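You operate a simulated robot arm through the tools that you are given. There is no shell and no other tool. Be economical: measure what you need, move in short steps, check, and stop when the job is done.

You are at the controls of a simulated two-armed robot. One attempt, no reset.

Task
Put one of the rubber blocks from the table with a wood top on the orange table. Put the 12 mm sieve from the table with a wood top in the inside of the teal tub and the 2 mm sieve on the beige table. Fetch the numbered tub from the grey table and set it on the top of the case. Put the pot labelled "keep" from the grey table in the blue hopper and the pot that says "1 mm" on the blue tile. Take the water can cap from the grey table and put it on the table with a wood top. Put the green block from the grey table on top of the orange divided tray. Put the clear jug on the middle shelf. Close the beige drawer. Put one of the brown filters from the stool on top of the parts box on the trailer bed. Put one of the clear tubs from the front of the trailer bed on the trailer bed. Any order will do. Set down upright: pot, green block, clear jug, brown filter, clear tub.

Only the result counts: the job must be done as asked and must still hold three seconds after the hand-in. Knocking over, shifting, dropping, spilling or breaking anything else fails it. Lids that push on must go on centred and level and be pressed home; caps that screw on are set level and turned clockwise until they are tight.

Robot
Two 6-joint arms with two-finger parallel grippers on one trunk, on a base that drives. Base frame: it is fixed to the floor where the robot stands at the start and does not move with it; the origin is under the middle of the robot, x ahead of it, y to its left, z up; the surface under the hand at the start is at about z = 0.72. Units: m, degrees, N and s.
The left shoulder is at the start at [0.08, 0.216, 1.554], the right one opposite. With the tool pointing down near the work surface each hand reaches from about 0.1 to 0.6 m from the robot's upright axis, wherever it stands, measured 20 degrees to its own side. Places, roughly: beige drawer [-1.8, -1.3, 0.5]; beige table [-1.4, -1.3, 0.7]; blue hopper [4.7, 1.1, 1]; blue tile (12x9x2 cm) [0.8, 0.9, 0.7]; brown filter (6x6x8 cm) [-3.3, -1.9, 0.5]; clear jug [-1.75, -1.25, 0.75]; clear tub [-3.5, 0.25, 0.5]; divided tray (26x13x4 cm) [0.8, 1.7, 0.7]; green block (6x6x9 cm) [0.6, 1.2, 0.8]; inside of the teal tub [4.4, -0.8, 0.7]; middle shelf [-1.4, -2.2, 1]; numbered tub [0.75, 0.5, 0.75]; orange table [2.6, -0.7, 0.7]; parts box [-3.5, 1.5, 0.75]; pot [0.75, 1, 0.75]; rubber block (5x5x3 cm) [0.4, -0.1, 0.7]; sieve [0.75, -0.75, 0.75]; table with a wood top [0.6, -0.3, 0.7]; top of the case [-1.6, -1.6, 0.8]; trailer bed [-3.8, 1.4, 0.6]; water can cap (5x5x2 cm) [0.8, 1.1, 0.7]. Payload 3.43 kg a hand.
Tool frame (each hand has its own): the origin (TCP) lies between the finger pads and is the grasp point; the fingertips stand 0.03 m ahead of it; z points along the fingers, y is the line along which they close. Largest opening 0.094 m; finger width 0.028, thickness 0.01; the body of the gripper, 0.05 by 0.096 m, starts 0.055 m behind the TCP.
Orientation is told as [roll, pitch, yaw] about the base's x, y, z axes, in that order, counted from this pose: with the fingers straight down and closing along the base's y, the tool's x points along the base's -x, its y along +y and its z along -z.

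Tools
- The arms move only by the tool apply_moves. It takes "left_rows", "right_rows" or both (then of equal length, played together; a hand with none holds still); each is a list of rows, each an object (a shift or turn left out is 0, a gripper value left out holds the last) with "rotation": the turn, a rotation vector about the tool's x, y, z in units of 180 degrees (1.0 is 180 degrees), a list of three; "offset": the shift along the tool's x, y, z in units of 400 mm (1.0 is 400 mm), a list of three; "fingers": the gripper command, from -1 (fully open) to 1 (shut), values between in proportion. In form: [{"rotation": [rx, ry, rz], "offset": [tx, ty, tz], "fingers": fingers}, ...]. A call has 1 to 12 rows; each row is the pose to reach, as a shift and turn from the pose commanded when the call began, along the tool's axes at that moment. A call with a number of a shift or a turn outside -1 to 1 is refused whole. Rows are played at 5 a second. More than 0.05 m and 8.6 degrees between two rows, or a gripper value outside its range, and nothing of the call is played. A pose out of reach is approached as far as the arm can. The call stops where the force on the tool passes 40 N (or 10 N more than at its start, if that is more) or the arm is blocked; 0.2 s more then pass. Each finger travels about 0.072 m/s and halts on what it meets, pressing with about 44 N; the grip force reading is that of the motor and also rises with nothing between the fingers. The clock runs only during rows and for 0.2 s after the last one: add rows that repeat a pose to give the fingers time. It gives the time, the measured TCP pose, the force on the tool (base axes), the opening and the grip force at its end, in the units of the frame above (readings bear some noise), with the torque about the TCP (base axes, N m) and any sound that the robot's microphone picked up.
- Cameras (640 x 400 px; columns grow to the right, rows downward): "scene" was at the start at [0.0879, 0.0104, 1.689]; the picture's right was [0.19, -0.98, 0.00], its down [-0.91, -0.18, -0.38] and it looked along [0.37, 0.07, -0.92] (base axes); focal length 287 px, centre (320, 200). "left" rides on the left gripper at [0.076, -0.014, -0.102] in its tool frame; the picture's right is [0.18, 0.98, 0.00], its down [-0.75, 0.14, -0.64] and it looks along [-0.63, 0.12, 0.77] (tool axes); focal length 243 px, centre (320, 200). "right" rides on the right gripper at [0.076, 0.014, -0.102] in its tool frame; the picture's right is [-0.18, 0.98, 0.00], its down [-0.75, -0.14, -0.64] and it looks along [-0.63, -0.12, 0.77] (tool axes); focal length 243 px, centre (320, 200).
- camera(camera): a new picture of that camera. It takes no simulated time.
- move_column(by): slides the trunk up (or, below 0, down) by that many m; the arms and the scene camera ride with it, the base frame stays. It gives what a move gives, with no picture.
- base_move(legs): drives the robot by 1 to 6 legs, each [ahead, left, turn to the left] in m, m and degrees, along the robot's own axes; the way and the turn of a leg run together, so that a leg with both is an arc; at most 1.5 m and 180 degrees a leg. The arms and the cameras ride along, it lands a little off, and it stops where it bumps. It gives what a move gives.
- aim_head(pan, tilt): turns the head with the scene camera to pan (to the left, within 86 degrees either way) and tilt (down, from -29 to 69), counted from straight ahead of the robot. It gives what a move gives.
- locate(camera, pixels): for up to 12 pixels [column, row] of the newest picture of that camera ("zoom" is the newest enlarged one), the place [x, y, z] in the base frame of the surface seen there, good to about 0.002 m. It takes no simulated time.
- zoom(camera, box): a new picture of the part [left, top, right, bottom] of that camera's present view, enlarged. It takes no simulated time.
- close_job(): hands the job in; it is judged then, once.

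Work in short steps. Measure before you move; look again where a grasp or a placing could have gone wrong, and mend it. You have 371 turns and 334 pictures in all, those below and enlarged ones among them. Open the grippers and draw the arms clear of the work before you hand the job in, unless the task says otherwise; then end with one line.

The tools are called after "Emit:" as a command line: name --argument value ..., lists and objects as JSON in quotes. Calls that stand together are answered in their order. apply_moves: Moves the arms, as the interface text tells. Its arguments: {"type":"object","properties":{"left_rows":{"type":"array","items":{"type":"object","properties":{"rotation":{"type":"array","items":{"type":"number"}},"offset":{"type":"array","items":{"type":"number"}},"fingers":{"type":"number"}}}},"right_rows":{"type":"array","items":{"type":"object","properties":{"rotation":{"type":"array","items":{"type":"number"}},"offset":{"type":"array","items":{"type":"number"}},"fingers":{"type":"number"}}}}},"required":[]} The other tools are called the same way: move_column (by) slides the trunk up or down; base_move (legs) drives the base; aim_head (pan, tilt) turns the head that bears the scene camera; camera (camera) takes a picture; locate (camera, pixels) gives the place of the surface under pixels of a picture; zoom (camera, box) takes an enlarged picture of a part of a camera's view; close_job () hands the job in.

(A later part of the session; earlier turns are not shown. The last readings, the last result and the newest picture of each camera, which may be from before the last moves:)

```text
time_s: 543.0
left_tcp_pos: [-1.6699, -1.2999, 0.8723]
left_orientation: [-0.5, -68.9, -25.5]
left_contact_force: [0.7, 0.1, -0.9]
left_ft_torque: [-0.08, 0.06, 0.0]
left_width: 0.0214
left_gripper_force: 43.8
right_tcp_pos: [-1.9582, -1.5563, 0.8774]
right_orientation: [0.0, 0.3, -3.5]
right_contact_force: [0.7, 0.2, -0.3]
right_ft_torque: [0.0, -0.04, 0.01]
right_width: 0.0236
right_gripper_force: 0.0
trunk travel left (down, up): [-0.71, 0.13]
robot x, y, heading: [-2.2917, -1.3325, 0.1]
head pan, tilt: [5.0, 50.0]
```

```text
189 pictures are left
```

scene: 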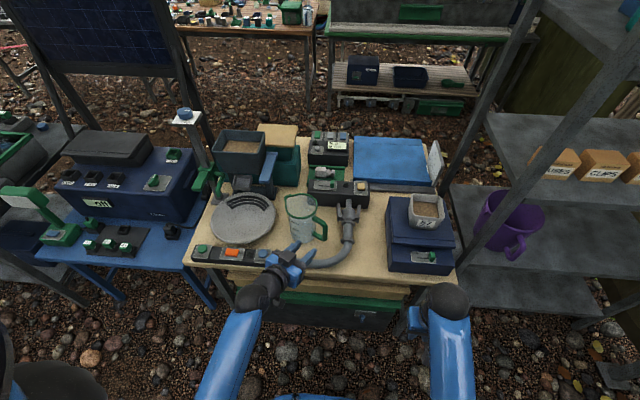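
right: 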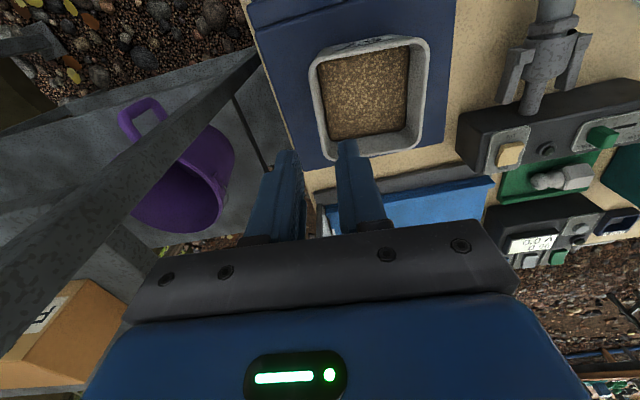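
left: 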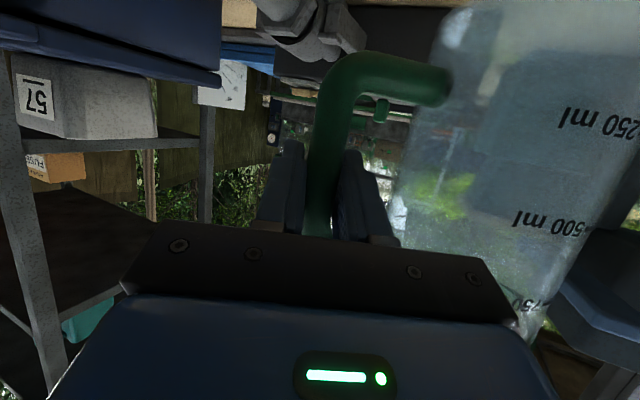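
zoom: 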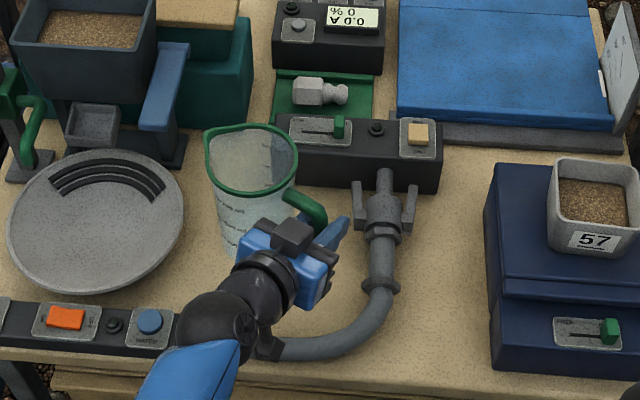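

The jug is lifted upright (bottom = TCP − 0.093). I raise the trunk fully, pull the right hand back, and drive to the shelf front.

Emit:
move_column --by 0.13

Emit:
apply_moves --right_rows '[{"offset": [0.1, 0, 0]}, {"offset": [0.2, 0, 0]}, {"offset": [0.3, 0, 0]}, {"offset": [0.38, 0, 0]}]'

Emit:
base_move --legs '[[-0.26, 0, 0], [0, -0.85, 0]]'

Emit:
aim_head --pan 5 --tilt 35

Emit:
camera --camera "scene"

```text
time_s: 544.5
left_tcp_pos: [-1.6708, -1.2991, 1.0016]
left_orientation: [-0.5, -69.0, -25.5]
left_contact_force: [-0.1, -1.1, -0.6]
left_ft_torque: [-0.05, 0.06, 0.02]
left_width: 0.0214
left_gripper_force: 44.3
right_tcp_pos: [-1.9581, -1.5554, 1.0071]
right_orientation: [-0.1, 0.1, -3.6]
right_contact_force: [0.5, -0.5, -0.5]
right_ft_torque: [0.0, 0.0, 0.01]
right_width: 0.0233
right_gripper_force: 0.0
trunk travel left (down, up): [-0.84, 0.0]
robot x, y, heading: [-2.2976, -1.3347, -0.1]
head pan, tilt: [5.0, 50.0]
```

```text
time_s: 545.5
left_tcp_pos: [-1.6705, -1.2992, 1.0033]
left_orientation: [-0.4, -69.0, -25.5]
left_contact_force: [-0.4, 0.0, -1.1]
left_ft_torque: [-0.08, 0.02, -0.01]
left_width: 0.0212
left_gripper_force: 44.2
right_tcp_pos: [-2.1099, -1.5469, 1.0097]
right_orientation: [0.0, 0.0, -3.5]
right_contact_force: [0.0, 0.3, -0.4]
right_ft_torque: [-0.01, 0.0, 0.04]
right_width: 0.0234
right_gripper_force: 0.1
trunk travel left (down, up): [-0.84, 0.0]
robot x, y, heading: [-2.2966, -1.3332, -0.2]
head pan, tilt: [5.0, 50.0]
```

```text
time_s: 551.6
left_tcp_pos: [-1.9396, -2.1682, 1.0023]
left_orientation: [-0.8, -68.9, -26.2]
left_contact_force: [1.4, 0.3, -1.6]
left_ft_torque: [-0.09, 0.04, -0.04]
left_width: 0.0215
left_gripper_force: 43.5
right_tcp_pos: [-2.3819, -2.4088, 1.0106]
right_orientation: [-0.1, 0.1, -4.6]
right_contact_force: [0.1, 1.3, -0.8]
right_ft_torque: [0.0, 0.04, 0.01]
right_width: 0.0236
right_gripper_force: 0.0
trunk travel left (down, up): [-0.84, 0.0]
robot x, y, heading: [-2.563, -2.1911, -1.2]
head pan, tilt: [5.0, 50.0]
```

```text
time_s: 552.4
left_tcp_pos: [-1.9397, -2.1693, 1.0026]
left_orientation: [-0.4, -69.0, -26.4]
left_contact_force: [1.4, -0.1, -1.6]
left_ft_torque: [-0.1, 0.07, -0.03]
left_width: 0.0211
left_gripper_force: 44.0
right_tcp_pos: [-2.382, -2.4102, 1.0111]
right_orientation: [0.1, 0.2, -4.5]
right_contact_force: [0.5, -0.1, -0.3]
right_ft_torque: [-0.03, -0.01, 0.01]
right_width: 0.0235
right_gripper_force: 0.1
trunk travel left (down, up): [-0.84, 0.0]
robot x, y, heading: [-2.5643, -2.1951, -0.8]
head pan, tilt: [5.0, 35.0]
```

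```text
188 pictures are left
```

scene: 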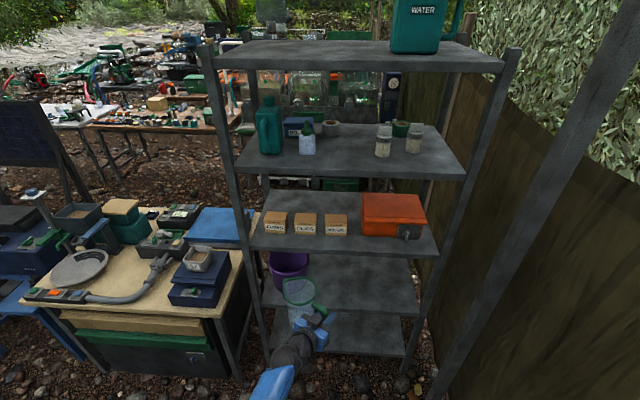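

Shelf in view. I shift the base left 0.11 and raise the hand to z≈1.16.

Emit:
base_move --legs '[[0, 0.11, 0.8]]'

Emit:
apply_moves --left_rows '[{"offset": [-0.09, 0, -0.035]}, {"offset": [-0.18, 0, -0.07]}, {"offset": [-0.27, 0, -0.105]}, {"offset": [-0.369, 0, -0.141]}, {"offset": [-0.369, 0, -0.141]}]'

Emit:
camera --camera "scene"

```text
time_s: 553.5
left_tcp_pos: [-1.9381, -2.057, 1.0029]
left_orientation: [0.3, -68.8, -26.6]
left_contact_force: [0.0, -1.2, -1.4]
left_ft_torque: [-0.07, 0.05, -0.03]
left_width: 0.0215
left_gripper_force: 43.8
right_tcp_pos: [-2.3773, -2.3027, 1.0097]
right_orientation: [0.5, 0.2, -3.8]
right_contact_force: [-0.1, -1.4, -0.3]
right_ft_torque: [0.0, 0.0, 0.02]
right_width: 0.0236
right_gripper_force: 0.0
trunk travel left (down, up): [-0.84, 0.0]
robot x, y, heading: [-2.5619, -2.0841, -0.1]
head pan, tilt: [5.0, 35.0]
```

```text
time_s: 554.8
left_tcp_pos: [-1.9366, -2.0519, 1.1598]
left_orientation: [-0.5, -69.1, -25.9]
left_contact_force: [-1.0, 0.9, -1.9]
left_ft_torque: [-0.05, 0.07, 0.01]
left_width: 0.0214
left_gripper_force: 44.2
right_tcp_pos: [-2.3783, -2.2986, 1.01]
right_orientation: [0.1, 0.1, -3.9]
right_contact_force: [0.7, -0.4, 0.0]
right_ft_torque: [0.03, -0.03, -0.05]
right_width: 0.0237
right_gripper_force: 0.0
trunk travel left (down, up): [-0.84, 0.0]
robot x, y, heading: [-2.5604, -2.0846, -0.4]
head pan, tilt: [5.0, 35.0]
```

```text
187 pictures are left
```

scene: 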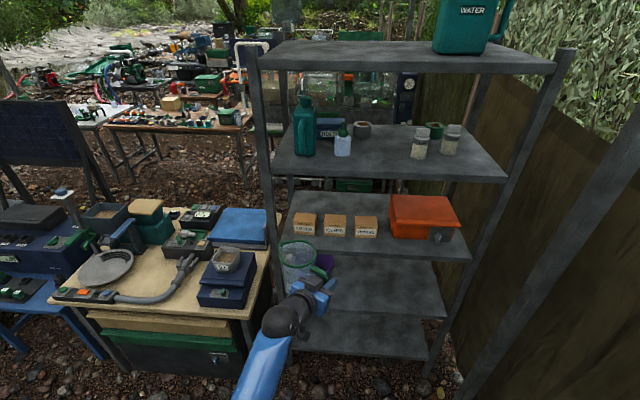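

Jug bottom is at ≈1.067 (boxes' top 1.049). I drive ahead in two stages, checking in between.

Emit:
base_move --legs '[[0.33, 0, 0.3]]'

Emit:
aim_head --pan 20 --tilt 35

Emit:
camera --camera "scene"

Emit:
camera --camera "left"

```text
time_s: 557.0
left_tcp_pos: [-1.6035, -2.0491, 1.1625]
left_orientation: [-0.3, -69.1, -25.8]
left_contact_force: [0.2, -0.2, -0.8]
left_ft_torque: [-0.08, 0.04, -0.05]
left_width: 0.0214
left_gripper_force: 44.3
right_tcp_pos: [-2.0434, -2.2973, 1.011]
right_orientation: [0.0, 0.0, -3.6]
right_contact_force: [-0.9, -0.6, -0.4]
right_ft_torque: [-0.03, 0.0, -0.01]
right_width: 0.0235
right_gripper_force: 0.1
trunk travel left (down, up): [-0.84, 0.0]
robot x, y, heading: [-2.2242, -2.0891, -0.0]
head pan, tilt: [5.0, 35.0]
```

```text
time_s: 557.7
left_tcp_pos: [-1.6016, -2.0495, 1.1607]
left_orientation: [-0.5, -69.0, -25.6]
left_contact_force: [-0.4, 0.4, -0.3]
left_ft_torque: [-0.06, 0.05, 0.01]
left_width: 0.0216
left_gripper_force: 44.0
right_tcp_pos: [-2.0422, -2.2968, 1.0107]
right_orientation: [0.0, 0.2, -3.6]
right_contact_force: [-0.4, -0.5, 1.0]
right_ft_torque: [0.01, 0.03, -0.01]
right_width: 0.0238
right_gripper_force: 0.0
trunk travel left (down, up): [-0.84, 0.0]
robot x, y, heading: [-2.2273, -2.0832, -0.2]
head pan, tilt: [20.0, 35.0]
```

```text
186 pictures are left
```

scene: 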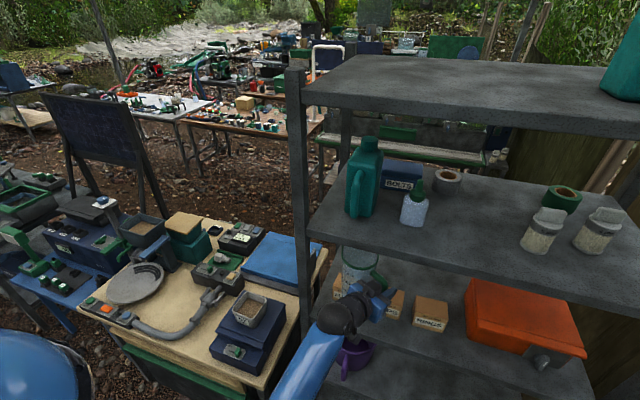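

```text
185 pictures are left
```

left: 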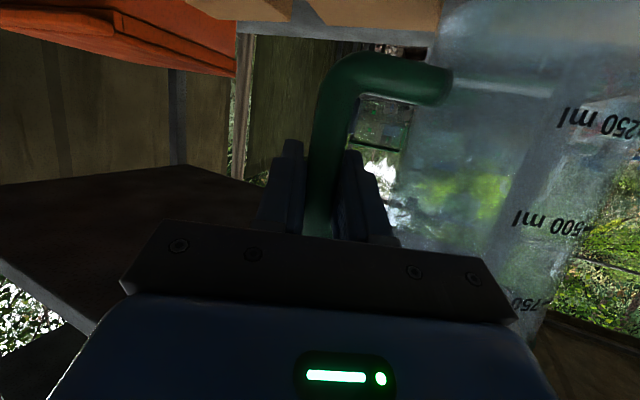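

No contact so far. I continue ahead 0.10, then 0.09.

Emit:
base_move --legs '[[0.1, 0, 0]]'

Emit:
base_move --legs '[[0.09, 0, 0]]'

Emit:
camera --camera "scene"

Emit:
camera --camera "left"

```text
time_s: 558.9
left_tcp_pos: [-1.5121, -2.0486, 1.1649]
left_orientation: [0.0, -69.4, -26.2]
left_contact_force: [-1.6, 0.5, -0.7]
left_ft_torque: [-0.07, 0.07, 0.03]
left_width: 0.0214
left_gripper_force: 43.8
right_tcp_pos: [-1.9507, -2.2971, 1.0118]
right_orientation: [0.0, -0.2, -3.6]
right_contact_force: [-0.4, 0.0, 0.1]
right_ft_torque: [0.0, -0.05, -0.03]
right_width: 0.0235
right_gripper_force: 0.1
trunk travel left (down, up): [-0.84, 0.0]
robot x, y, heading: [-2.1297, -2.0839, 0.0]
head pan, tilt: [20.0, 35.0]
```

```text
time_s: 560.0
left_tcp_pos: [-1.4239, -2.0494, 1.1648]
left_orientation: [0.0, -69.4, -26.1]
left_contact_force: [-1.0, 0.6, -0.6]
left_ft_torque: [-0.06, 0.05, 0.05]
left_width: 0.0213
left_gripper_force: 44.2
right_tcp_pos: [-1.8644, -2.2968, 1.0116]
right_orientation: [-0.1, -0.2, -3.6]
right_contact_force: [-0.7, -1.1, 0.9]
right_ft_torque: [0.02, -0.01, 0.01]
right_width: 0.0236
right_gripper_force: 0.1
trunk travel left (down, up): [-0.84, 0.0]
robot x, y, heading: [-2.041, -2.0834, -0.1]
head pan, tilt: [20.0, 35.0]
```

```text
184 pictures are left
```

scene: 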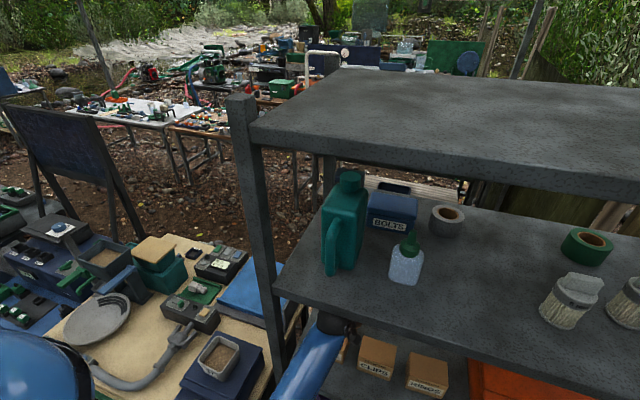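

```text
183 pictures are left
```

left: 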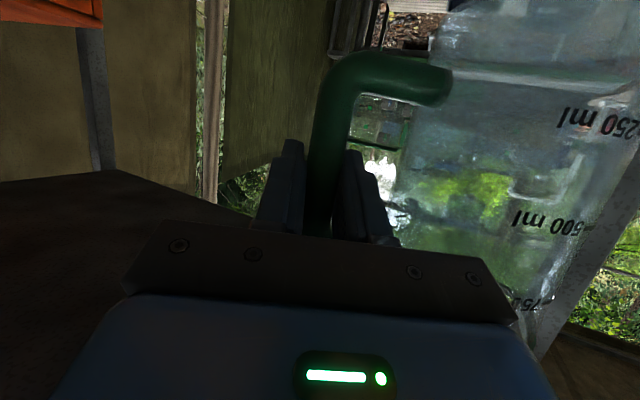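

The jug is behind the boxes. I go another 6 cm in so that nothing of the hand hangs over the boxes, then lower.

Emit:
base_move --legs '[[0.06, 0, 0]]'

Emit:
apply_moves --left_rows '[{"offset": [0.06, 0, 0.023]}, {"offset": [0.11, 0, 0.042]}, {"offset": [0.15, 0, 0.057]}, {"offset": [0.15, 0, 0.057]}]'

Emit:
camera --camera "left"

```text
time_s: 560.9
left_tcp_pos: [-1.3687, -2.0494, 1.1652]
left_orientation: [-0.1, -69.4, -26.1]
left_contact_force: [-0.7, -0.2, -0.8]
left_ft_torque: [-0.08, 0.01, 0.0]
left_width: 0.0214
left_gripper_force: 44.5
right_tcp_pos: [-1.8083, -2.2984, 1.0116]
right_orientation: [-0.1, -0.3, -3.6]
right_contact_force: [0.0, 0.7, -0.1]
right_ft_torque: [0.02, -0.07, -0.01]
right_width: 0.0236
right_gripper_force: 0.1
trunk travel left (down, up): [-0.84, 0.0]
robot x, y, heading: [-1.9802, -2.0831, -0.1]
head pan, tilt: [20.0, 35.0]
```

```text
time_s: 561.9
left_tcp_pos: [-1.3569, -2.0497, 1.0932]
left_orientation: [-0.8, -68.9, -25.4]
left_contact_force: [0.5, -0.1, -0.6]
left_ft_torque: [-0.08, 0.01, 0.01]
left_width: 0.0214
left_gripper_force: 43.7
right_tcp_pos: [-1.7991, -2.2973, 1.0099]
right_orientation: [0.0, 0.5, -3.6]
right_contact_force: [0.1, 0.2, -1.3]
right_ft_torque: [0.01, 0.02, 0.01]
right_width: 0.0235
right_gripper_force: 0.0
trunk travel left (down, up): [-0.84, 0.0]
robot x, y, heading: [-1.9821, -2.0858, -0.3]
head pan, tilt: [20.0, 35.0]
```

```text
182 pictures are left
```

left: 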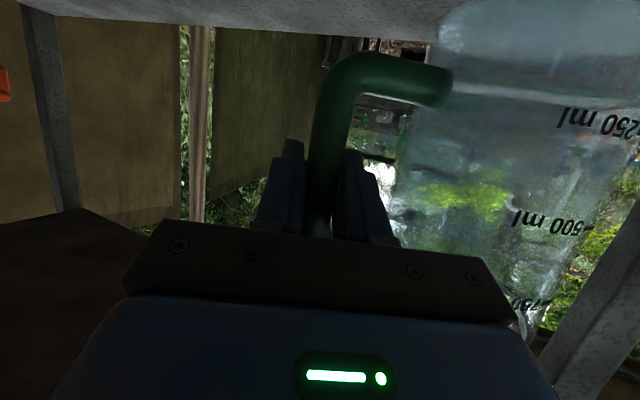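

I lower the last 2 cm to contact with the shelf.

Emit:
apply_moves --left_rows '[{"offset": [0.03, 0, 0.011]}, {"offset": [0.045, 0, 0.017]}, {"offset": [0.052, 0, 0.02]}, {"offset": [0.056, 0, 0.0215]}, {"offset": [0.056, 0, 0.0215]}]'

```text
time_s: 563.1
left_tcp_pos: [-1.3598, -2.0491, 1.073]
left_orientation: [-0.5, -69.0, -25.6]
left_contact_force: [0.3, 0.9, 6.2]
left_ft_torque: [0.45, 0.03, -0.03]
left_width: 0.0212
left_gripper_force: 44.2
right_tcp_pos: [-1.8003, -2.2987, 1.0095]
right_orientation: [0.0, 0.3, -3.6]
right_contact_force: [0.3, -0.3, 0.0]
right_ft_torque: [-0.03, -0.01, -0.01]
right_width: 0.0232
right_gripper_force: 0.0
trunk travel left (down, up): [-0.84, 0.0]
robot x, y, heading: [-1.9808, -2.0826, 0.0]
head pan, tilt: [20.0, 35.0]
```

Contact (6 N). I open the fingers and withdraw along the approach direction.

Emit:
apply_moves --left_rows '[{"fingers": 0.35}, {"fingers": 0.15}, {"fingers": 0.15}, {"offset": [0, 0, -0.04]}, {"offset": [0, 0, -0.1]}, {"offset": [0, 0, -0.16]}]'

Emit:
camera --camera "left"

```text
time_s: 564.5
left_tcp_pos: [-1.4144, -2.0214, 1.0949]
left_orientation: [-0.5, -69.2, -25.6]
left_contact_force: [0.4, 1.0, -0.8]
left_ft_torque: [-0.05, -0.01, 0.0]
left_width: 0.0397
left_gripper_force: 0.1
right_tcp_pos: [-1.8021, -2.2972, 1.0108]
right_orientation: [0.0, 0.4, -3.6]
right_contact_force: [0.6, 0.2, 0.0]
right_ft_torque: [0.02, 0.0, 0.01]
right_width: 0.0235
right_gripper_force: 0.1
trunk travel left (down, up): [-0.84, 0.0]
robot x, y, heading: [-1.9832, -2.0848, -0.1]
head pan, tilt: [20.0, 35.0]
```

```text
181 pictures are left
```

left: 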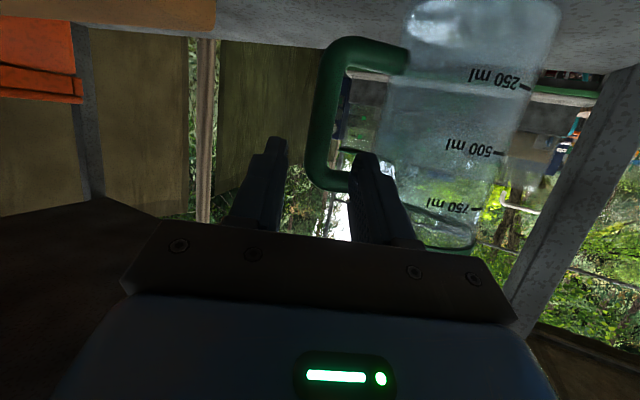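

The jug stands free. I raise the hand slightly and back out straight.

Emit:
apply_moves --left_rows '[{"offset": [-0.06, 0, -0.023]}, {"offset": [-0.12, 0, -0.045]}, {"offset": [-0.12, 0, -0.045]}]'

Emit:
base_move --legs '[[-0.62, 0, 0]]'

Emit:
aim_head --pan 5 --tilt 35

Emit:
zoom --camera "scene" --box '[200, 20, 560, 280]'

```text
time_s: 565.3
left_tcp_pos: [-1.4141, -2.0233, 1.1459]
left_orientation: [-0.6, -69.1, -25.6]
left_contact_force: [0.2, 0.6, 0.1]
left_ft_torque: [0.04, -0.02, 0.0]
left_width: 0.0402
left_gripper_force: 0.2
right_tcp_pos: [-1.8007, -2.2987, 1.0097]
right_orientation: [0.0, 0.4, -3.7]
right_contact_force: [-0.3, 0.4, 0.7]
right_ft_torque: [0.0, 0.03, 0.02]
right_width: 0.0236
right_gripper_force: 0.0
trunk travel left (down, up): [-0.84, 0.0]
robot x, y, heading: [-1.9824, -2.0834, -0.3]
head pan, tilt: [20.0, 35.0]
```

```text
time_s: 568.7
left_tcp_pos: [-2.0157, -2.0237, 1.1441]
left_orientation: [-0.7, -69.0, -25.8]
left_contact_force: [0.5, 0.1, -0.3]
left_ft_torque: [0.04, 0.0, 0.02]
left_width: 0.0397
left_gripper_force: 0.0
right_tcp_pos: [-2.4055, -2.2958, 1.0096]
right_orientation: [0.0, 0.4, -4.0]
right_contact_force: [0.4, -0.9, 0.1]
right_ft_torque: [0.02, 0.02, -0.03]
right_width: 0.0234
right_gripper_force: 0.0
trunk travel left (down, up): [-0.84, 0.0]
robot x, y, heading: [-2.5918, -2.0821, -0.3]
head pan, tilt: [20.0, 35.0]
```

```text
time_s: 569.5
left_tcp_pos: [-2.0175, -2.0245, 1.1456]
left_orientation: [-0.7, -69.0, -26.1]
left_contact_force: [-0.5, 1.1, -0.8]
left_ft_torque: [0.0, -0.02, 0.01]
left_width: 0.0399
left_gripper_force: 0.0
right_tcp_pos: [-2.4061, -2.2957, 1.01]
right_orientation: [0.1, 0.3, -4.0]
right_contact_force: [0.3, -0.4, -0.2]
right_ft_torque: [0.0, 0.03, 0.01]
right_width: 0.0237
right_gripper_force: 0.1
trunk travel left (down, up): [-0.84, 0.0]
robot x, y, heading: [-2.5857, -2.0821, -0.7]
head pan, tilt: [5.0, 35.0]
```

```text
1.54 times, centred on (380, 150) of scene
```

zoom: 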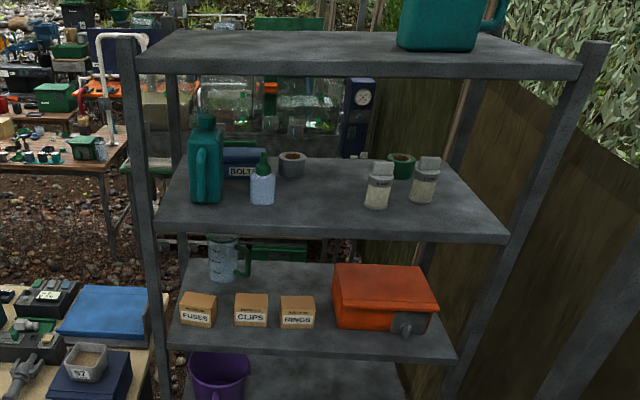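

The jug stands on the middle shelf. I quickly look at the WATER can on the top shelf to double-check which cap is meant.

Emit:
aim_head --pan -10 --tilt 0

Emit:
zoom --camera "scene" --box '[220, 100, 460, 260]'

```text
time_s: 570.5
left_tcp_pos: [-2.0168, -2.024, 1.1472]
left_orientation: [-0.6, -69.0, -26.0]
left_contact_force: [0.5, 0.4, -0.4]
left_ft_torque: [-0.01, -0.04, -0.02]
left_width: 0.04
left_gripper_force: 0.0
right_tcp_pos: [-2.4072, -2.2962, 1.0093]
right_orientation: [0.0, 0.3, -3.9]
right_contact_force: [-1.4, 0.2, -0.3]
right_ft_torque: [-0.03, 0.0, -0.03]
right_width: 0.0234
right_gripper_force: 0.1
trunk travel left (down, up): [-0.84, 0.0]
robot x, y, heading: [-2.5861, -2.0819, -0.6]
head pan, tilt: [-10.0, 0.0]
```

```text
2.50 times, centred on (340, 180) of scene
```

zoom: 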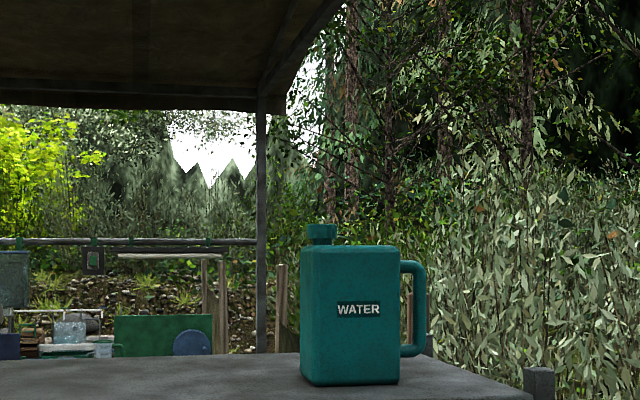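

That can has its own cap on; the blue cap matched the stated place, so I keep it. Next I bring the left hand back to pointing down.

Emit:
apply_moves --left_rows '[{"rotation": [-0.034, 0, -0.013]}, {"rotation": [-0.068, 0, -0.026]}, {"rotation": [-0.102, 0, -0.039]}, {"rotation": [-0.135, 0, -0.052]}, {"rotation": [-0.135, 0, -0.052]}]'

Emit:
apply_moves --left_rows '[{"rotation": [0, 0.045, 0], "offset": [0.05, 0, 0]}, {"rotation": [0, 0.09, 0], "offset": [0.1, 0, 0]}, {"rotation": [0, 0.135, 0], "offset": [0.15, 0, 0]}, {"rotation": [0, 0.18, 0], "offset": [0.2, 0, -0.05]}, {"rotation": [0, 0.225, 0], "offset": [0.25, 0, -0.1]}, {"rotation": [0, 0.27, 0], "offset": [0.28, 0, -0.15]}, {"rotation": [0, 0.315, 0], "offset": [0.3, 0, -0.2]}, {"rotation": [0, 0.36, 0], "offset": [0.3, 0, -0.2]}, {"rotation": [0, 0.383, 0], "offset": [0.3, 0, -0.2]}, {"rotation": [0, 0.383, 0], "offset": [0.3, 0, -0.2]}]'

Emit:
aim_head --pan -86 --tilt 45

Emit:
camera --camera "scene"

```text
time_s: 571.7
left_tcp_pos: [-2.0171, -2.0243, 1.1457]
left_orientation: [-0.6, -69.0, 0.1]
left_contact_force: [-0.2, -0.2, -0.5]
left_ft_torque: [0.0, -0.01, 0.0]
left_width: 0.0401
left_gripper_force: 0.1
right_tcp_pos: [-2.4074, -2.2969, 1.01]
right_orientation: [0.0, 0.3, -4.0]
right_contact_force: [0.3, -0.7, 0.4]
right_ft_torque: [0.02, 0.02, -0.03]
right_width: 0.0236
right_gripper_force: 0.0
trunk travel left (down, up): [-0.84, 0.0]
robot x, y, heading: [-2.5886, -2.0836, -0.4]
head pan, tilt: [-10.0, 0.0]
```

```text
time_s: 573.9
left_tcp_pos: [-2.1347, -2.023, 1.0551]
left_orientation: [-0.3, 0.0, -0.5]
left_contact_force: [0.2, -0.4, -0.6]
left_ft_torque: [0.02, 0.02, -0.04]
left_width: 0.04
left_gripper_force: 0.1
left hand out of reach, approached as far as the arm can: row 9, 10
right_tcp_pos: [-2.4072, -2.2949, 1.0088]
right_orientation: [0.1, 0.3, -4.0]
right_contact_force: [-0.2, 0.3, 0.0]
right_ft_torque: [0.0, -0.03, 0.0]
right_width: 0.0232
right_gripper_force: 0.1
trunk travel left (down, up): [-0.84, 0.0]
robot x, y, heading: [-2.5881, -2.0804, -0.5]
head pan, tilt: [-10.0, 0.0]
```

```text
time_s: 575.4
left_tcp_pos: [-2.1345, -2.0247, 1.0563]
left_orientation: [-0.2, 0.0, -0.5]
left_contact_force: [0.9, 0.7, -0.1]
left_ft_torque: [-0.01, -0.02, 0.0]
left_width: 0.0398
left_gripper_force: 0.0
right_tcp_pos: [-2.4073, -2.296, 1.0103]
right_orientation: [-0.1, 0.3, -3.9]
right_contact_force: [-0.2, 1.0, 0.3]
right_ft_torque: [-0.02, -0.02, 0.01]
right_width: 0.0237
right_gripper_force: 0.0
trunk travel left (down, up): [-0.84, 0.0]
robot x, y, heading: [-2.5846, -2.0818, -0.6]
head pan, tilt: [-85.9, 45.0]
```

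```text
178 pictures are left
```

scene: 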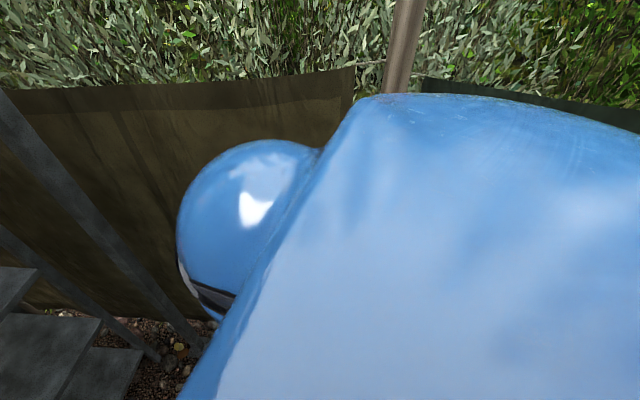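

Both hands point down. I move to y≈-1.6 and turn to face west toward the stool.

Emit:
base_move --legs '[[0, 0.45, 0], [0, 0, 180]]'

Emit:
aim_head --pan 10 --tilt 45

Emit:
camera --camera "scene"

```text
time_s: 585.5
left_tcp_pos: [-3.0332, -1.708, 1.0558]
left_orientation: [-0.3, -0.1, -178.0]
left_contact_force: [-0.6, -0.1, -0.5]
left_ft_torque: [0.02, 0.0, 0.02]
left_width: 0.0401
left_gripper_force: 0.1
right_tcp_pos: [-2.7732, -1.4262, 1.0106]
right_orientation: [0.0, 0.3, 178.5]
right_contact_force: [-0.4, -0.7, 0.5]
right_ft_torque: [0.01, 0.01, 0.03]
right_width: 0.0235
right_gripper_force: 0.1
trunk travel left (down, up): [-0.84, 0.0]
robot x, y, heading: [-2.5827, -1.6355, -178.3]
head pan, tilt: [-85.9, 45.0]
```

```text
time_s: 587.3
left_tcp_pos: [-3.0341, -1.7088, 1.0543]
left_orientation: [-0.4, -0.1, -178.0]
left_contact_force: [-0.3, 0.3, 0.2]
left_ft_torque: [-0.02, 0.02, 0.02]
left_width: 0.0401
left_gripper_force: 0.0
right_tcp_pos: [-2.7727, -1.4269, 1.0093]
right_orientation: [-0.1, 0.4, 178.4]
right_contact_force: [0.8, -0.4, -0.9]
right_ft_torque: [0.01, 0.0, 0.0]
right_width: 0.0235
right_gripper_force: 0.0
trunk travel left (down, up): [-0.84, 0.0]
robot x, y, heading: [-2.5773, -1.6339, -178.1]
head pan, tilt: [10.0, 45.0]
```

```text
177 pictures are left
```

scene: 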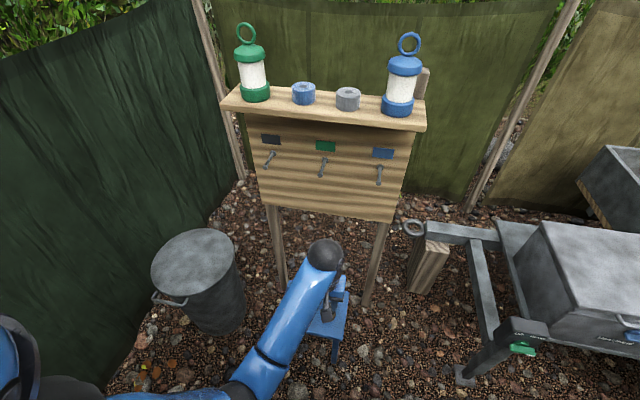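

The stool is just under the left hand. I look through the left camera.

Emit:
camera --camera "left"

Emit:
locate --camera "left" --pixels '[[320, 60], [320, 120], [280, 120], [360, 120]]'

```text
176 pictures are left
```

left: 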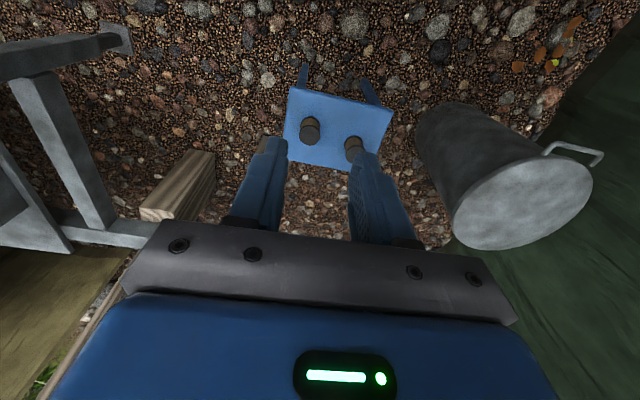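

```text
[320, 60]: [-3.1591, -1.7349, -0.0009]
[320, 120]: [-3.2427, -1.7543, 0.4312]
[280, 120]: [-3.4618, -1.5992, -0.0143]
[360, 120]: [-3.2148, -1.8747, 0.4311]
```

Emit:
zoom --camera "left" --box '[270, 60, 410, 190]'

Emit:
locate --camera "left" --pixels '[[310, 121], [309, 138], [302, 133], [319, 133], [354, 140], [353, 152], [290, 90], [390, 108], [290, 150], [340, 110]]'

```text
3.08 times, centred on (340, 125) of left
```

zoom: 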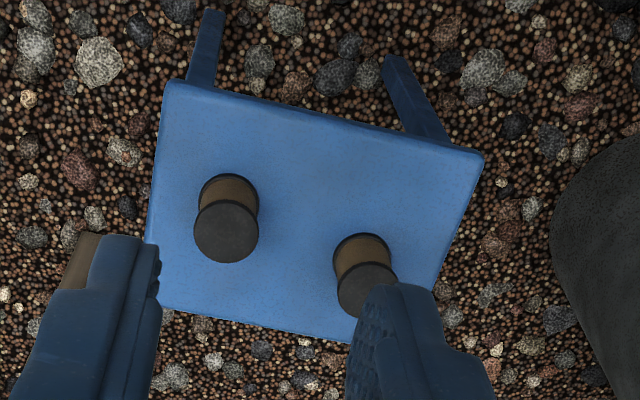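

```text
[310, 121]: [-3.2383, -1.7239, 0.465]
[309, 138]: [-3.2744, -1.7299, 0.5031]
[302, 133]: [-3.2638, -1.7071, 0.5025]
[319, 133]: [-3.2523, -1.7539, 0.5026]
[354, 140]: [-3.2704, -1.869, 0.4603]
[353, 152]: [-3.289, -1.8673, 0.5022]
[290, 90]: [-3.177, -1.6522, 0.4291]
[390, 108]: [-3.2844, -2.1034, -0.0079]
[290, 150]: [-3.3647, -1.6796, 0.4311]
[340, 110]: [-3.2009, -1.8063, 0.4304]
```

Filters' tops are at z 0.5025 (stool 0.431): one at about [-3.262,-1.731]. I check the key board's ledge for clearance.

Emit:
locate --camera "scene" --pixels '[[320, 123], [240, 103], [420, 128], [325, 155], [300, 205], [370, 240]]'

Emit:
locate --camera "zoom" --pixels '[[226, 232], [200, 232], [256, 232], [226, 205], [226, 258]]'

```text
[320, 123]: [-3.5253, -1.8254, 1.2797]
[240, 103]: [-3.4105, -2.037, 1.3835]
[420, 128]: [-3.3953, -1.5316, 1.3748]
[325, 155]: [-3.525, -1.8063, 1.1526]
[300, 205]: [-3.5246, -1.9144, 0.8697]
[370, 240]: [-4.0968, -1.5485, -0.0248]
```

```text
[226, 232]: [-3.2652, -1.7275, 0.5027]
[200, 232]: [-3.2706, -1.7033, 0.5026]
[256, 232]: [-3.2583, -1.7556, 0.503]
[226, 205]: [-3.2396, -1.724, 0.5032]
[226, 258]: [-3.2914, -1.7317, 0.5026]
```

Emit:
locate --camera "scene" --pixels '[[465, 375], [520, 330], [430, 230], [545, 230], [640, 340], [500, 330]]'

Emit:
base_move --legs '[[0.2, 0, -1.9]]'

Emit:
camera --camera "left"

```text
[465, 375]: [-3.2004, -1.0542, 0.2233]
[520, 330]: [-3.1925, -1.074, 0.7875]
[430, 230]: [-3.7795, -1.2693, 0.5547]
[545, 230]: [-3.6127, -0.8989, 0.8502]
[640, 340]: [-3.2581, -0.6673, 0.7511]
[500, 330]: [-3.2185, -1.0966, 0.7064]
```

```text
time_s: 588.9
left_tcp_pos: [-3.2348, -1.6977, 1.0566]
left_orientation: [-0.3, -0.3, 180.0]
left_contact_force: [0.2, -0.4, -0.5]
left_ft_torque: [-0.01, 0.03, 0.0]
left_width: 0.0401
left_gripper_force: 0.0
right_tcp_pos: [-2.9652, -1.4224, 1.0117]
right_orientation: [0.0, 0.0, 176.4]
right_contact_force: [0.1, 0.7, -1.1]
right_ft_torque: [-0.01, 0.01, 0.01]
right_width: 0.0236
right_gripper_force: 0.1
trunk travel left (down, up): [-0.84, 0.0]
robot x, y, heading: [-2.7889, -1.6329, 179.7]
head pan, tilt: [10.0, 45.0]
```

```text
174 pictures are left
```

left: 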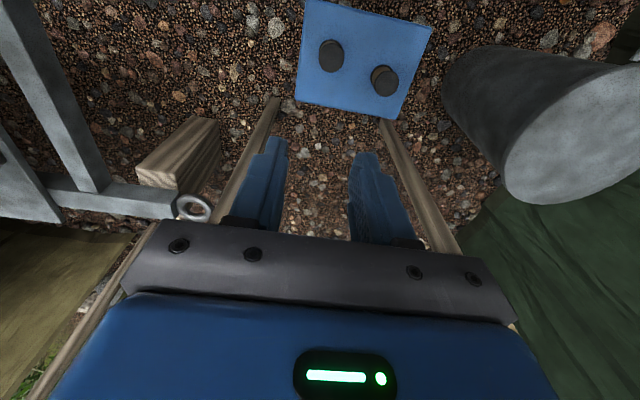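

I move over the filter and lower the trunk by 0.4, then check.

Emit:
apply_moves --left_rows '[{"offset": [-0.04, 0.04, 0], "fingers": -0.7}, {"offset": [-0.074, 0.078, 0]}, {"offset": [-0.074, 0.078, 0]}]'

Emit:
move_column --by -0.4

Emit:
camera --camera "left"

```text
time_s: 589.7
left_tcp_pos: [-3.2681, -1.7293, 1.0547]
left_orientation: [-0.2, -0.1, 180.0]
left_contact_force: [0.4, 0.9, 0.2]
left_ft_torque: [-0.03, 0.0, -0.02]
left_width: 0.0799
left_gripper_force: 0.1
right_tcp_pos: [-2.9678, -1.4223, 1.0106]
right_orientation: [-0.1, 0.4, 176.6]
right_contact_force: [0.4, -1.4, 0.1]
right_ft_torque: [-0.02, 0.01, 0.0]
right_width: 0.0232
right_gripper_force: 0.1
trunk travel left (down, up): [-0.84, 0.0]
robot x, y, heading: [-2.7833, -1.6378, 180.3]
head pan, tilt: [10.0, 45.0]
```

```text
time_s: 593.5
left_tcp_pos: [-3.2677, -1.7275, 0.654]
left_orientation: [-0.2, -0.1, 180.0]
left_contact_force: [-0.5, 0.8, -0.6]
left_ft_torque: [-0.02, 0.0, -0.03]
left_width: 0.0798
left_gripper_force: 0.2
right_tcp_pos: [-2.9671, -1.4239, 0.6105]
right_orientation: [0.0, 0.3, 176.4]
right_contact_force: [0.2, -0.1, -0.5]
right_ft_torque: [0.04, 0.05, -0.01]
right_width: 0.0235
right_gripper_force: 0.0
trunk travel left (down, up): [-0.44, 0.4]
robot x, y, heading: [-2.7845, -1.6371, 180.0]
head pan, tilt: [10.0, 45.0]
```

```text
173 pictures are left
```

left: 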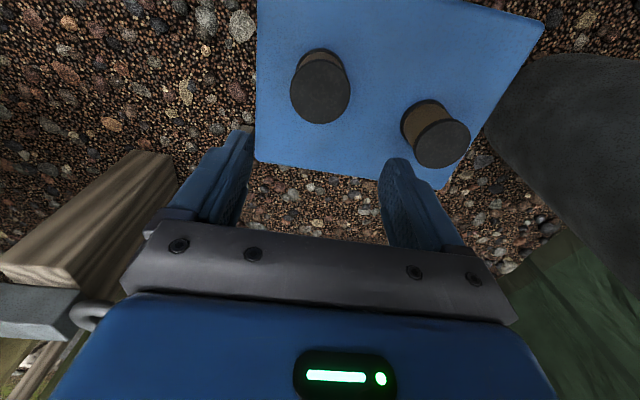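

Well aligned. I lower the trunk 0.1 and then the hand 0.075, grip and lift.

Emit:
move_column --by -0.1

Emit:
apply_moves --left_rows '[{"offset": [0.005, 0, 0.08]}, {"offset": [0.005, 0, 0.16]}, {"offset": [0.005, 0, 0.19]}, {"offset": [0.005, 0, 0.19], "fingers": 1}, {"offset": [0.005, 0, 0.19], "fingers": 1}, {"offset": [0.005, 0, 0.19], "fingers": 1}, {"offset": [0.005, 0, 0.1]}, {"offset": [0.005, 0, 0.0]}]'

Emit:
camera --camera "left"

```text
time_s: 594.8
left_tcp_pos: [-3.2687, -1.7282, 0.5553]
left_orientation: [-0.4, -0.1, 180.1]
left_contact_force: [-0.6, 0.1, 0.0]
left_ft_torque: [-0.02, -0.02, -0.01]
left_width: 0.08
left_gripper_force: 0.0
right_tcp_pos: [-2.9691, -1.4232, 0.5101]
right_orientation: [0.0, 0.3, 176.5]
right_contact_force: [-0.3, -1.4, 0.7]
right_ft_torque: [0.01, 0.0, 0.02]
right_width: 0.0237
right_gripper_force: 0.1
trunk travel left (down, up): [-0.34, 0.5]
robot x, y, heading: [-2.7866, -1.6395, 180.0]
head pan, tilt: [10.0, 45.0]
```

```text
time_s: 596.6
left_tcp_pos: [-3.2649, -1.727, 0.5536]
left_orientation: [-0.3, -0.1, 180.1]
left_contact_force: [0.6, 0.9, -1.0]
left_ft_torque: [0.0, -0.02, -0.01]
left_width: 0.0597
left_gripper_force: 43.4
right_tcp_pos: [-2.9679, -1.4215, 0.5097]
right_orientation: [0.0, 0.3, 176.5]
right_contact_force: [-0.2, 0.4, 0.3]
right_ft_torque: [-0.01, -0.01, 0.0]
right_width: 0.0235
right_gripper_force: 0.1
trunk travel left (down, up): [-0.34, 0.5]
robot x, y, heading: [-2.7863, -1.6344, 180.0]
head pan, tilt: [10.0, 45.0]
```

```text
172 pictures are left
```

left: 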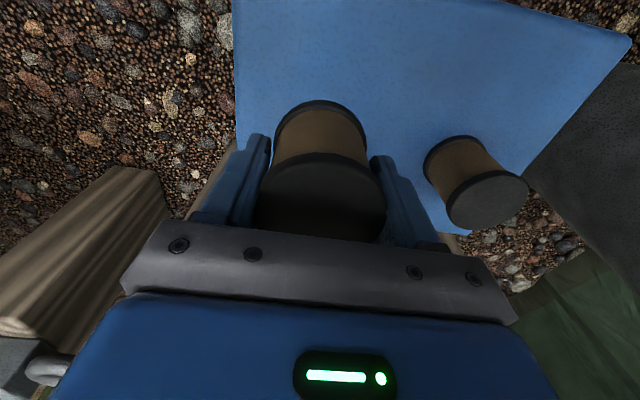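

The filter is held (bottom = TCP − 0.048). I raise the trunk, back off and drive north along the trailer.

Emit:
move_column --by 0.4

Emit:
base_move --legs '[[-0.33, 0, 0], [0, -1.5, 0], [0, -0.4, 0]]'

Emit:
aim_head --pan 0 --tilt 35

Emit:
camera --camera "scene"

```text
time_s: 600.5
left_tcp_pos: [-3.2653, -1.7272, 0.9527]
left_orientation: [-0.2, 0.0, 179.9]
left_contact_force: [0.8, 0.1, -1.2]
left_ft_torque: [-0.03, 0.0, 0.02]
left_width: 0.0594
left_gripper_force: 43.7
right_tcp_pos: [-2.9676, -1.4228, 0.9106]
right_orientation: [0.0, 0.4, 176.5]
right_contact_force: [0.6, 0.2, -0.5]
right_ft_torque: [0.01, -0.02, -0.01]
right_width: 0.0234
right_gripper_force: 0.1
trunk travel left (down, up): [-0.74, 0.1]
robot x, y, heading: [-2.7842, -1.63, 179.7]
head pan, tilt: [10.0, 45.0]
```

```text
time_s: 611.8
left_tcp_pos: [-2.9694, 0.1534, 0.9538]
left_orientation: [-0.3, 0.0, -178.1]
left_contact_force: [-0.2, -1.1, -1.1]
left_ft_torque: [0.02, 0.01, 0.01]
left_width: 0.0595
left_gripper_force: 44.0
right_tcp_pos: [-2.6814, 0.468, 0.9105]
right_orientation: [0.0, 0.4, 178.3]
right_contact_force: [-0.2, 0.0, 0.2]
right_ft_torque: [0.01, 0.0, -0.04]
right_width: 0.0231
right_gripper_force: 0.1
trunk travel left (down, up): [-0.74, 0.1]
robot x, y, heading: [-2.4942, 0.2639, -178.0]
head pan, tilt: [10.0, 45.0]
```

```text
time_s: 612.5
left_tcp_pos: [-2.9694, 0.1539, 0.9539]
left_orientation: [-0.2, 0.0, -178.1]
left_contact_force: [0.0, -0.9, -0.6]
left_ft_torque: [0.01, 0.02, 0.03]
left_width: 0.0593
left_gripper_force: 44.7
right_tcp_pos: [-2.6812, 0.4698, 0.9104]
right_orientation: [-0.1, 0.4, 178.3]
right_contact_force: [-0.3, -0.3, -0.2]
right_ft_torque: [0.01, 0.01, -0.02]
right_width: 0.0236
right_gripper_force: 0.1
trunk travel left (down, up): [-0.74, 0.1]
robot x, y, heading: [-2.4877, 0.2613, -178.3]
head pan, tilt: [0.0, 35.0]
```

```text
171 pictures are left
```

scene: 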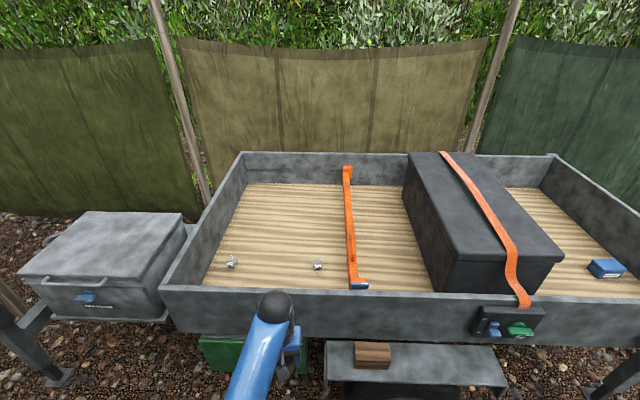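

Emit:
zoom --camera "scene" --box '[200, 150, 400, 310]'

Emit:
locate --camera "scene" --pixels '[[232, 263], [317, 265], [232, 255], [230, 275], [280, 240], [350, 240], [420, 280], [360, 288], [450, 215], [540, 240], [440, 160], [250, 190]]'

Emit:
zoom --camera "scene" --box '[400, 140, 640, 350]'

```text
2.50 times, centred on (300, 230) of scene
```

zoom: 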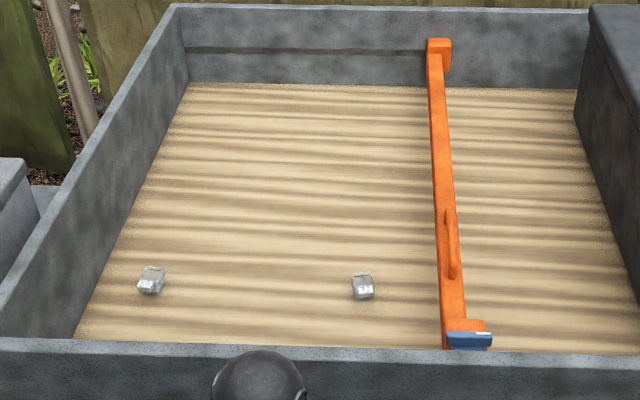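

```text
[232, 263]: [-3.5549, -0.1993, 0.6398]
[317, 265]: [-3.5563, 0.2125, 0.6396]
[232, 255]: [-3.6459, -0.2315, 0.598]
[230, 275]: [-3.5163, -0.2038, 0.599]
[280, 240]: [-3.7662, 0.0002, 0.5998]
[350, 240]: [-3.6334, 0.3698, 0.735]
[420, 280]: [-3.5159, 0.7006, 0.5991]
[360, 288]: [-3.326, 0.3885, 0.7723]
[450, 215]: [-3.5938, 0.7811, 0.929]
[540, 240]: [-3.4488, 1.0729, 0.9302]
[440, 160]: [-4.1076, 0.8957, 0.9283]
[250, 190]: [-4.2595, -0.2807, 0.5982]
```

```text
1.90 times, centred on (520, 245) of scene
```

zoom: 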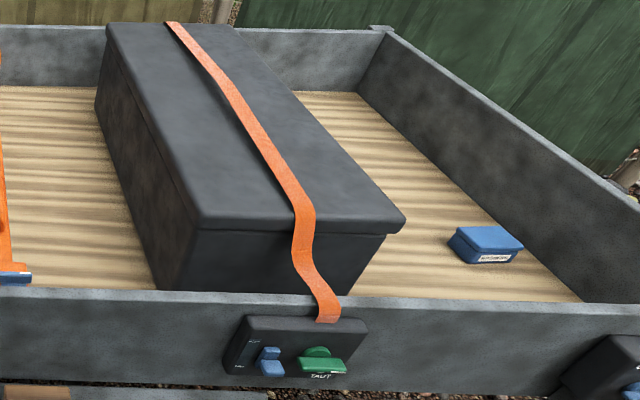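

Small clear tubs (≈4 cm) sit at [-3.555,-0.20] and [-3.555,0.21] in front of the orange cargo bar (y≈0.37). The small blue box on the right may be the parts box; I read its label.

Emit:
zoom --camera "scene" --box '[570, 240, 640, 300]'

Emit:
locate --camera "scene" --pixels '[[603, 265], [595, 262], [620, 270], [610, 278], [545, 280], [640, 290], [560, 200], [450, 155], [600, 262]]'

```text
6.67 times, centred on (605, 270) of scene
```

zoom: 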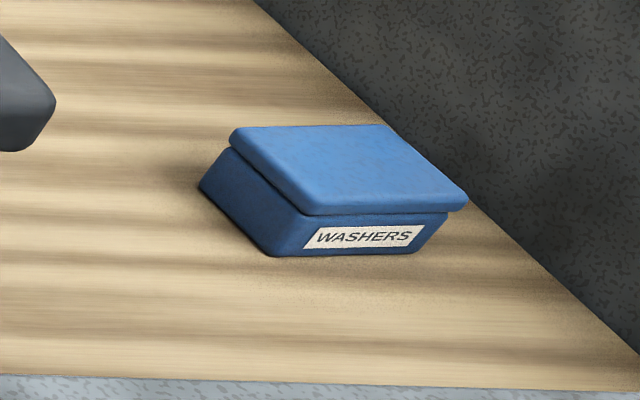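

```text
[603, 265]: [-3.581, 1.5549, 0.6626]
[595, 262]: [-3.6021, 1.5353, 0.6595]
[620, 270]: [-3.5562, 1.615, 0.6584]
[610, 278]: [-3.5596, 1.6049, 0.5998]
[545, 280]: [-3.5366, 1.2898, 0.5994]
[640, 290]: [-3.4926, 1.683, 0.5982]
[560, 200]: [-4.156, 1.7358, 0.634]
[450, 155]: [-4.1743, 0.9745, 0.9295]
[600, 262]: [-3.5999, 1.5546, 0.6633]
```

"WASHERS" box at [-3.58,1.57], top z 0.663, must be the parts box. I check how close the base can get: fender and side wall.

Emit:
locate --camera "scene" --pixels '[[360, 375], [430, 378], [500, 378], [372, 350], [215, 310], [400, 300], [400, 320], [250, 372], [160, 320], [500, 320], [590, 390]]'

```text
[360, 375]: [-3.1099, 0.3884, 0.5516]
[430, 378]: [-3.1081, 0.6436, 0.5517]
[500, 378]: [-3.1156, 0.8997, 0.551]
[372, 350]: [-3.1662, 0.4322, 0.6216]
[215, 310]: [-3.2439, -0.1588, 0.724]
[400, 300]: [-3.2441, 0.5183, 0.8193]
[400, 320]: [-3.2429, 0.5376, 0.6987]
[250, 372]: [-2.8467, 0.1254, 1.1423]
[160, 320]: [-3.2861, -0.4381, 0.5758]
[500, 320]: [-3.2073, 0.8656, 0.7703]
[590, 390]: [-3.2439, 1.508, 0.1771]
```

The side wall top is z 0.82 at x≈-3.24. I first place the filter: drive to y≈1.72 and view the parts box.

Emit:
base_move --legs '[[0, -1.46, -1.7]]'

Emit:
aim_head --pan 0 --tilt 40

Emit:
camera --camera "scene"

```text
time_s: 619.7
left_tcp_pos: [-3.0034, 1.6103, 0.9533]
left_orientation: [-0.3, 0.0, -179.4]
left_contact_force: [-0.4, 0.3, -0.4]
left_ft_torque: [0.02, 0.0, 0.0]
left_width: 0.0594
left_gripper_force: 43.9
right_tcp_pos: [-2.7087, 1.9179, 0.9097]
right_orientation: [0.0, 0.3, 177.2]
right_contact_force: [-0.6, 0.9, 0.0]
right_ft_torque: [0.02, 0.0, 0.01]
right_width: 0.0233
right_gripper_force: 0.0
trunk travel left (down, up): [-0.74, 0.1]
robot x, y, heading: [-2.525, 1.7077, -179.5]
head pan, tilt: [0.0, 35.0]
```

```text
time_s: 620.3
left_tcp_pos: [-3.0029, 1.6111, 0.9542]
left_orientation: [-0.2, -0.1, -179.4]
left_contact_force: [-0.3, 0.0, -1.1]
left_ft_torque: [0.02, 0.01, 0.02]
left_width: 0.0593
left_gripper_force: 44.1
right_tcp_pos: [-2.7087, 1.9192, 0.9085]
right_orientation: [0.0, 0.4, 177.2]
right_contact_force: [0.1, 0.5, 0.2]
right_ft_torque: [0.01, 0.0, -0.04]
right_width: 0.0234
right_gripper_force: 0.0
trunk travel left (down, up): [-0.74, 0.1]
robot x, y, heading: [-2.525, 1.7101, -179.4]
head pan, tilt: [0.0, 40.0]
```

```text
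167 pictures are left
```

scene: 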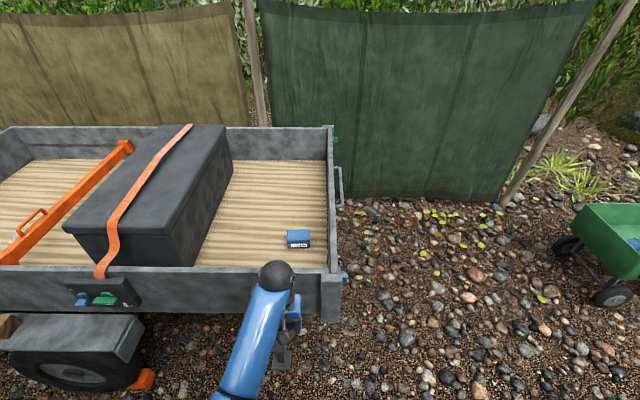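

Emit:
zoom --camera "scene" --box '[260, 210, 350, 270]'

Emit:
locate --camera "zoom" --pixels '[[200, 140], [340, 135], [210, 210], [350, 205], [270, 175], [260, 260], [450, 330], [100, 150]]'

Emit:
locate --camera "scene" --pixels '[[200, 280], [330, 290], [310, 330], [210, 310], [130, 360], [335, 180], [250, 268]]'

```text
6.67 times, centred on (305, 240) of scene
```

zoom: 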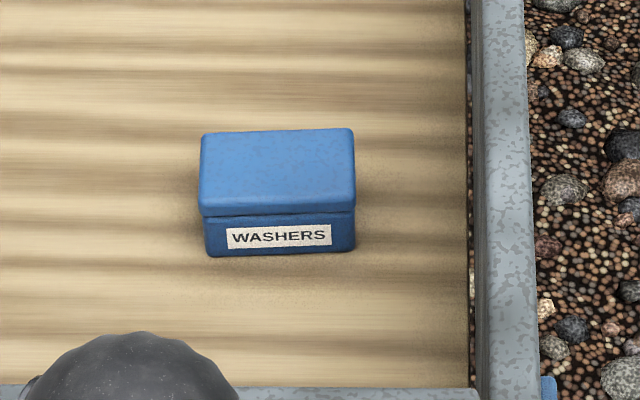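

```text
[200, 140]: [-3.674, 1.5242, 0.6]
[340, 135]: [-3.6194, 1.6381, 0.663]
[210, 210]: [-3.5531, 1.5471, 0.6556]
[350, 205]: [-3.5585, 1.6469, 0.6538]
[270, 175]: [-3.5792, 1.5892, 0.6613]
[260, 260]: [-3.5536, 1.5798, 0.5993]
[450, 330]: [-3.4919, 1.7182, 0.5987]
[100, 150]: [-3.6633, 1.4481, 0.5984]
```

```text
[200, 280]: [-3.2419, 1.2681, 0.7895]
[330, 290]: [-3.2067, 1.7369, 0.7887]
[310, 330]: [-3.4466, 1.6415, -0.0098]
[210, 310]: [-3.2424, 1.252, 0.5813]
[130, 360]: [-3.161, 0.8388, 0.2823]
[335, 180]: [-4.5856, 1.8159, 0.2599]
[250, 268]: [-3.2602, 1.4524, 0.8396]
```

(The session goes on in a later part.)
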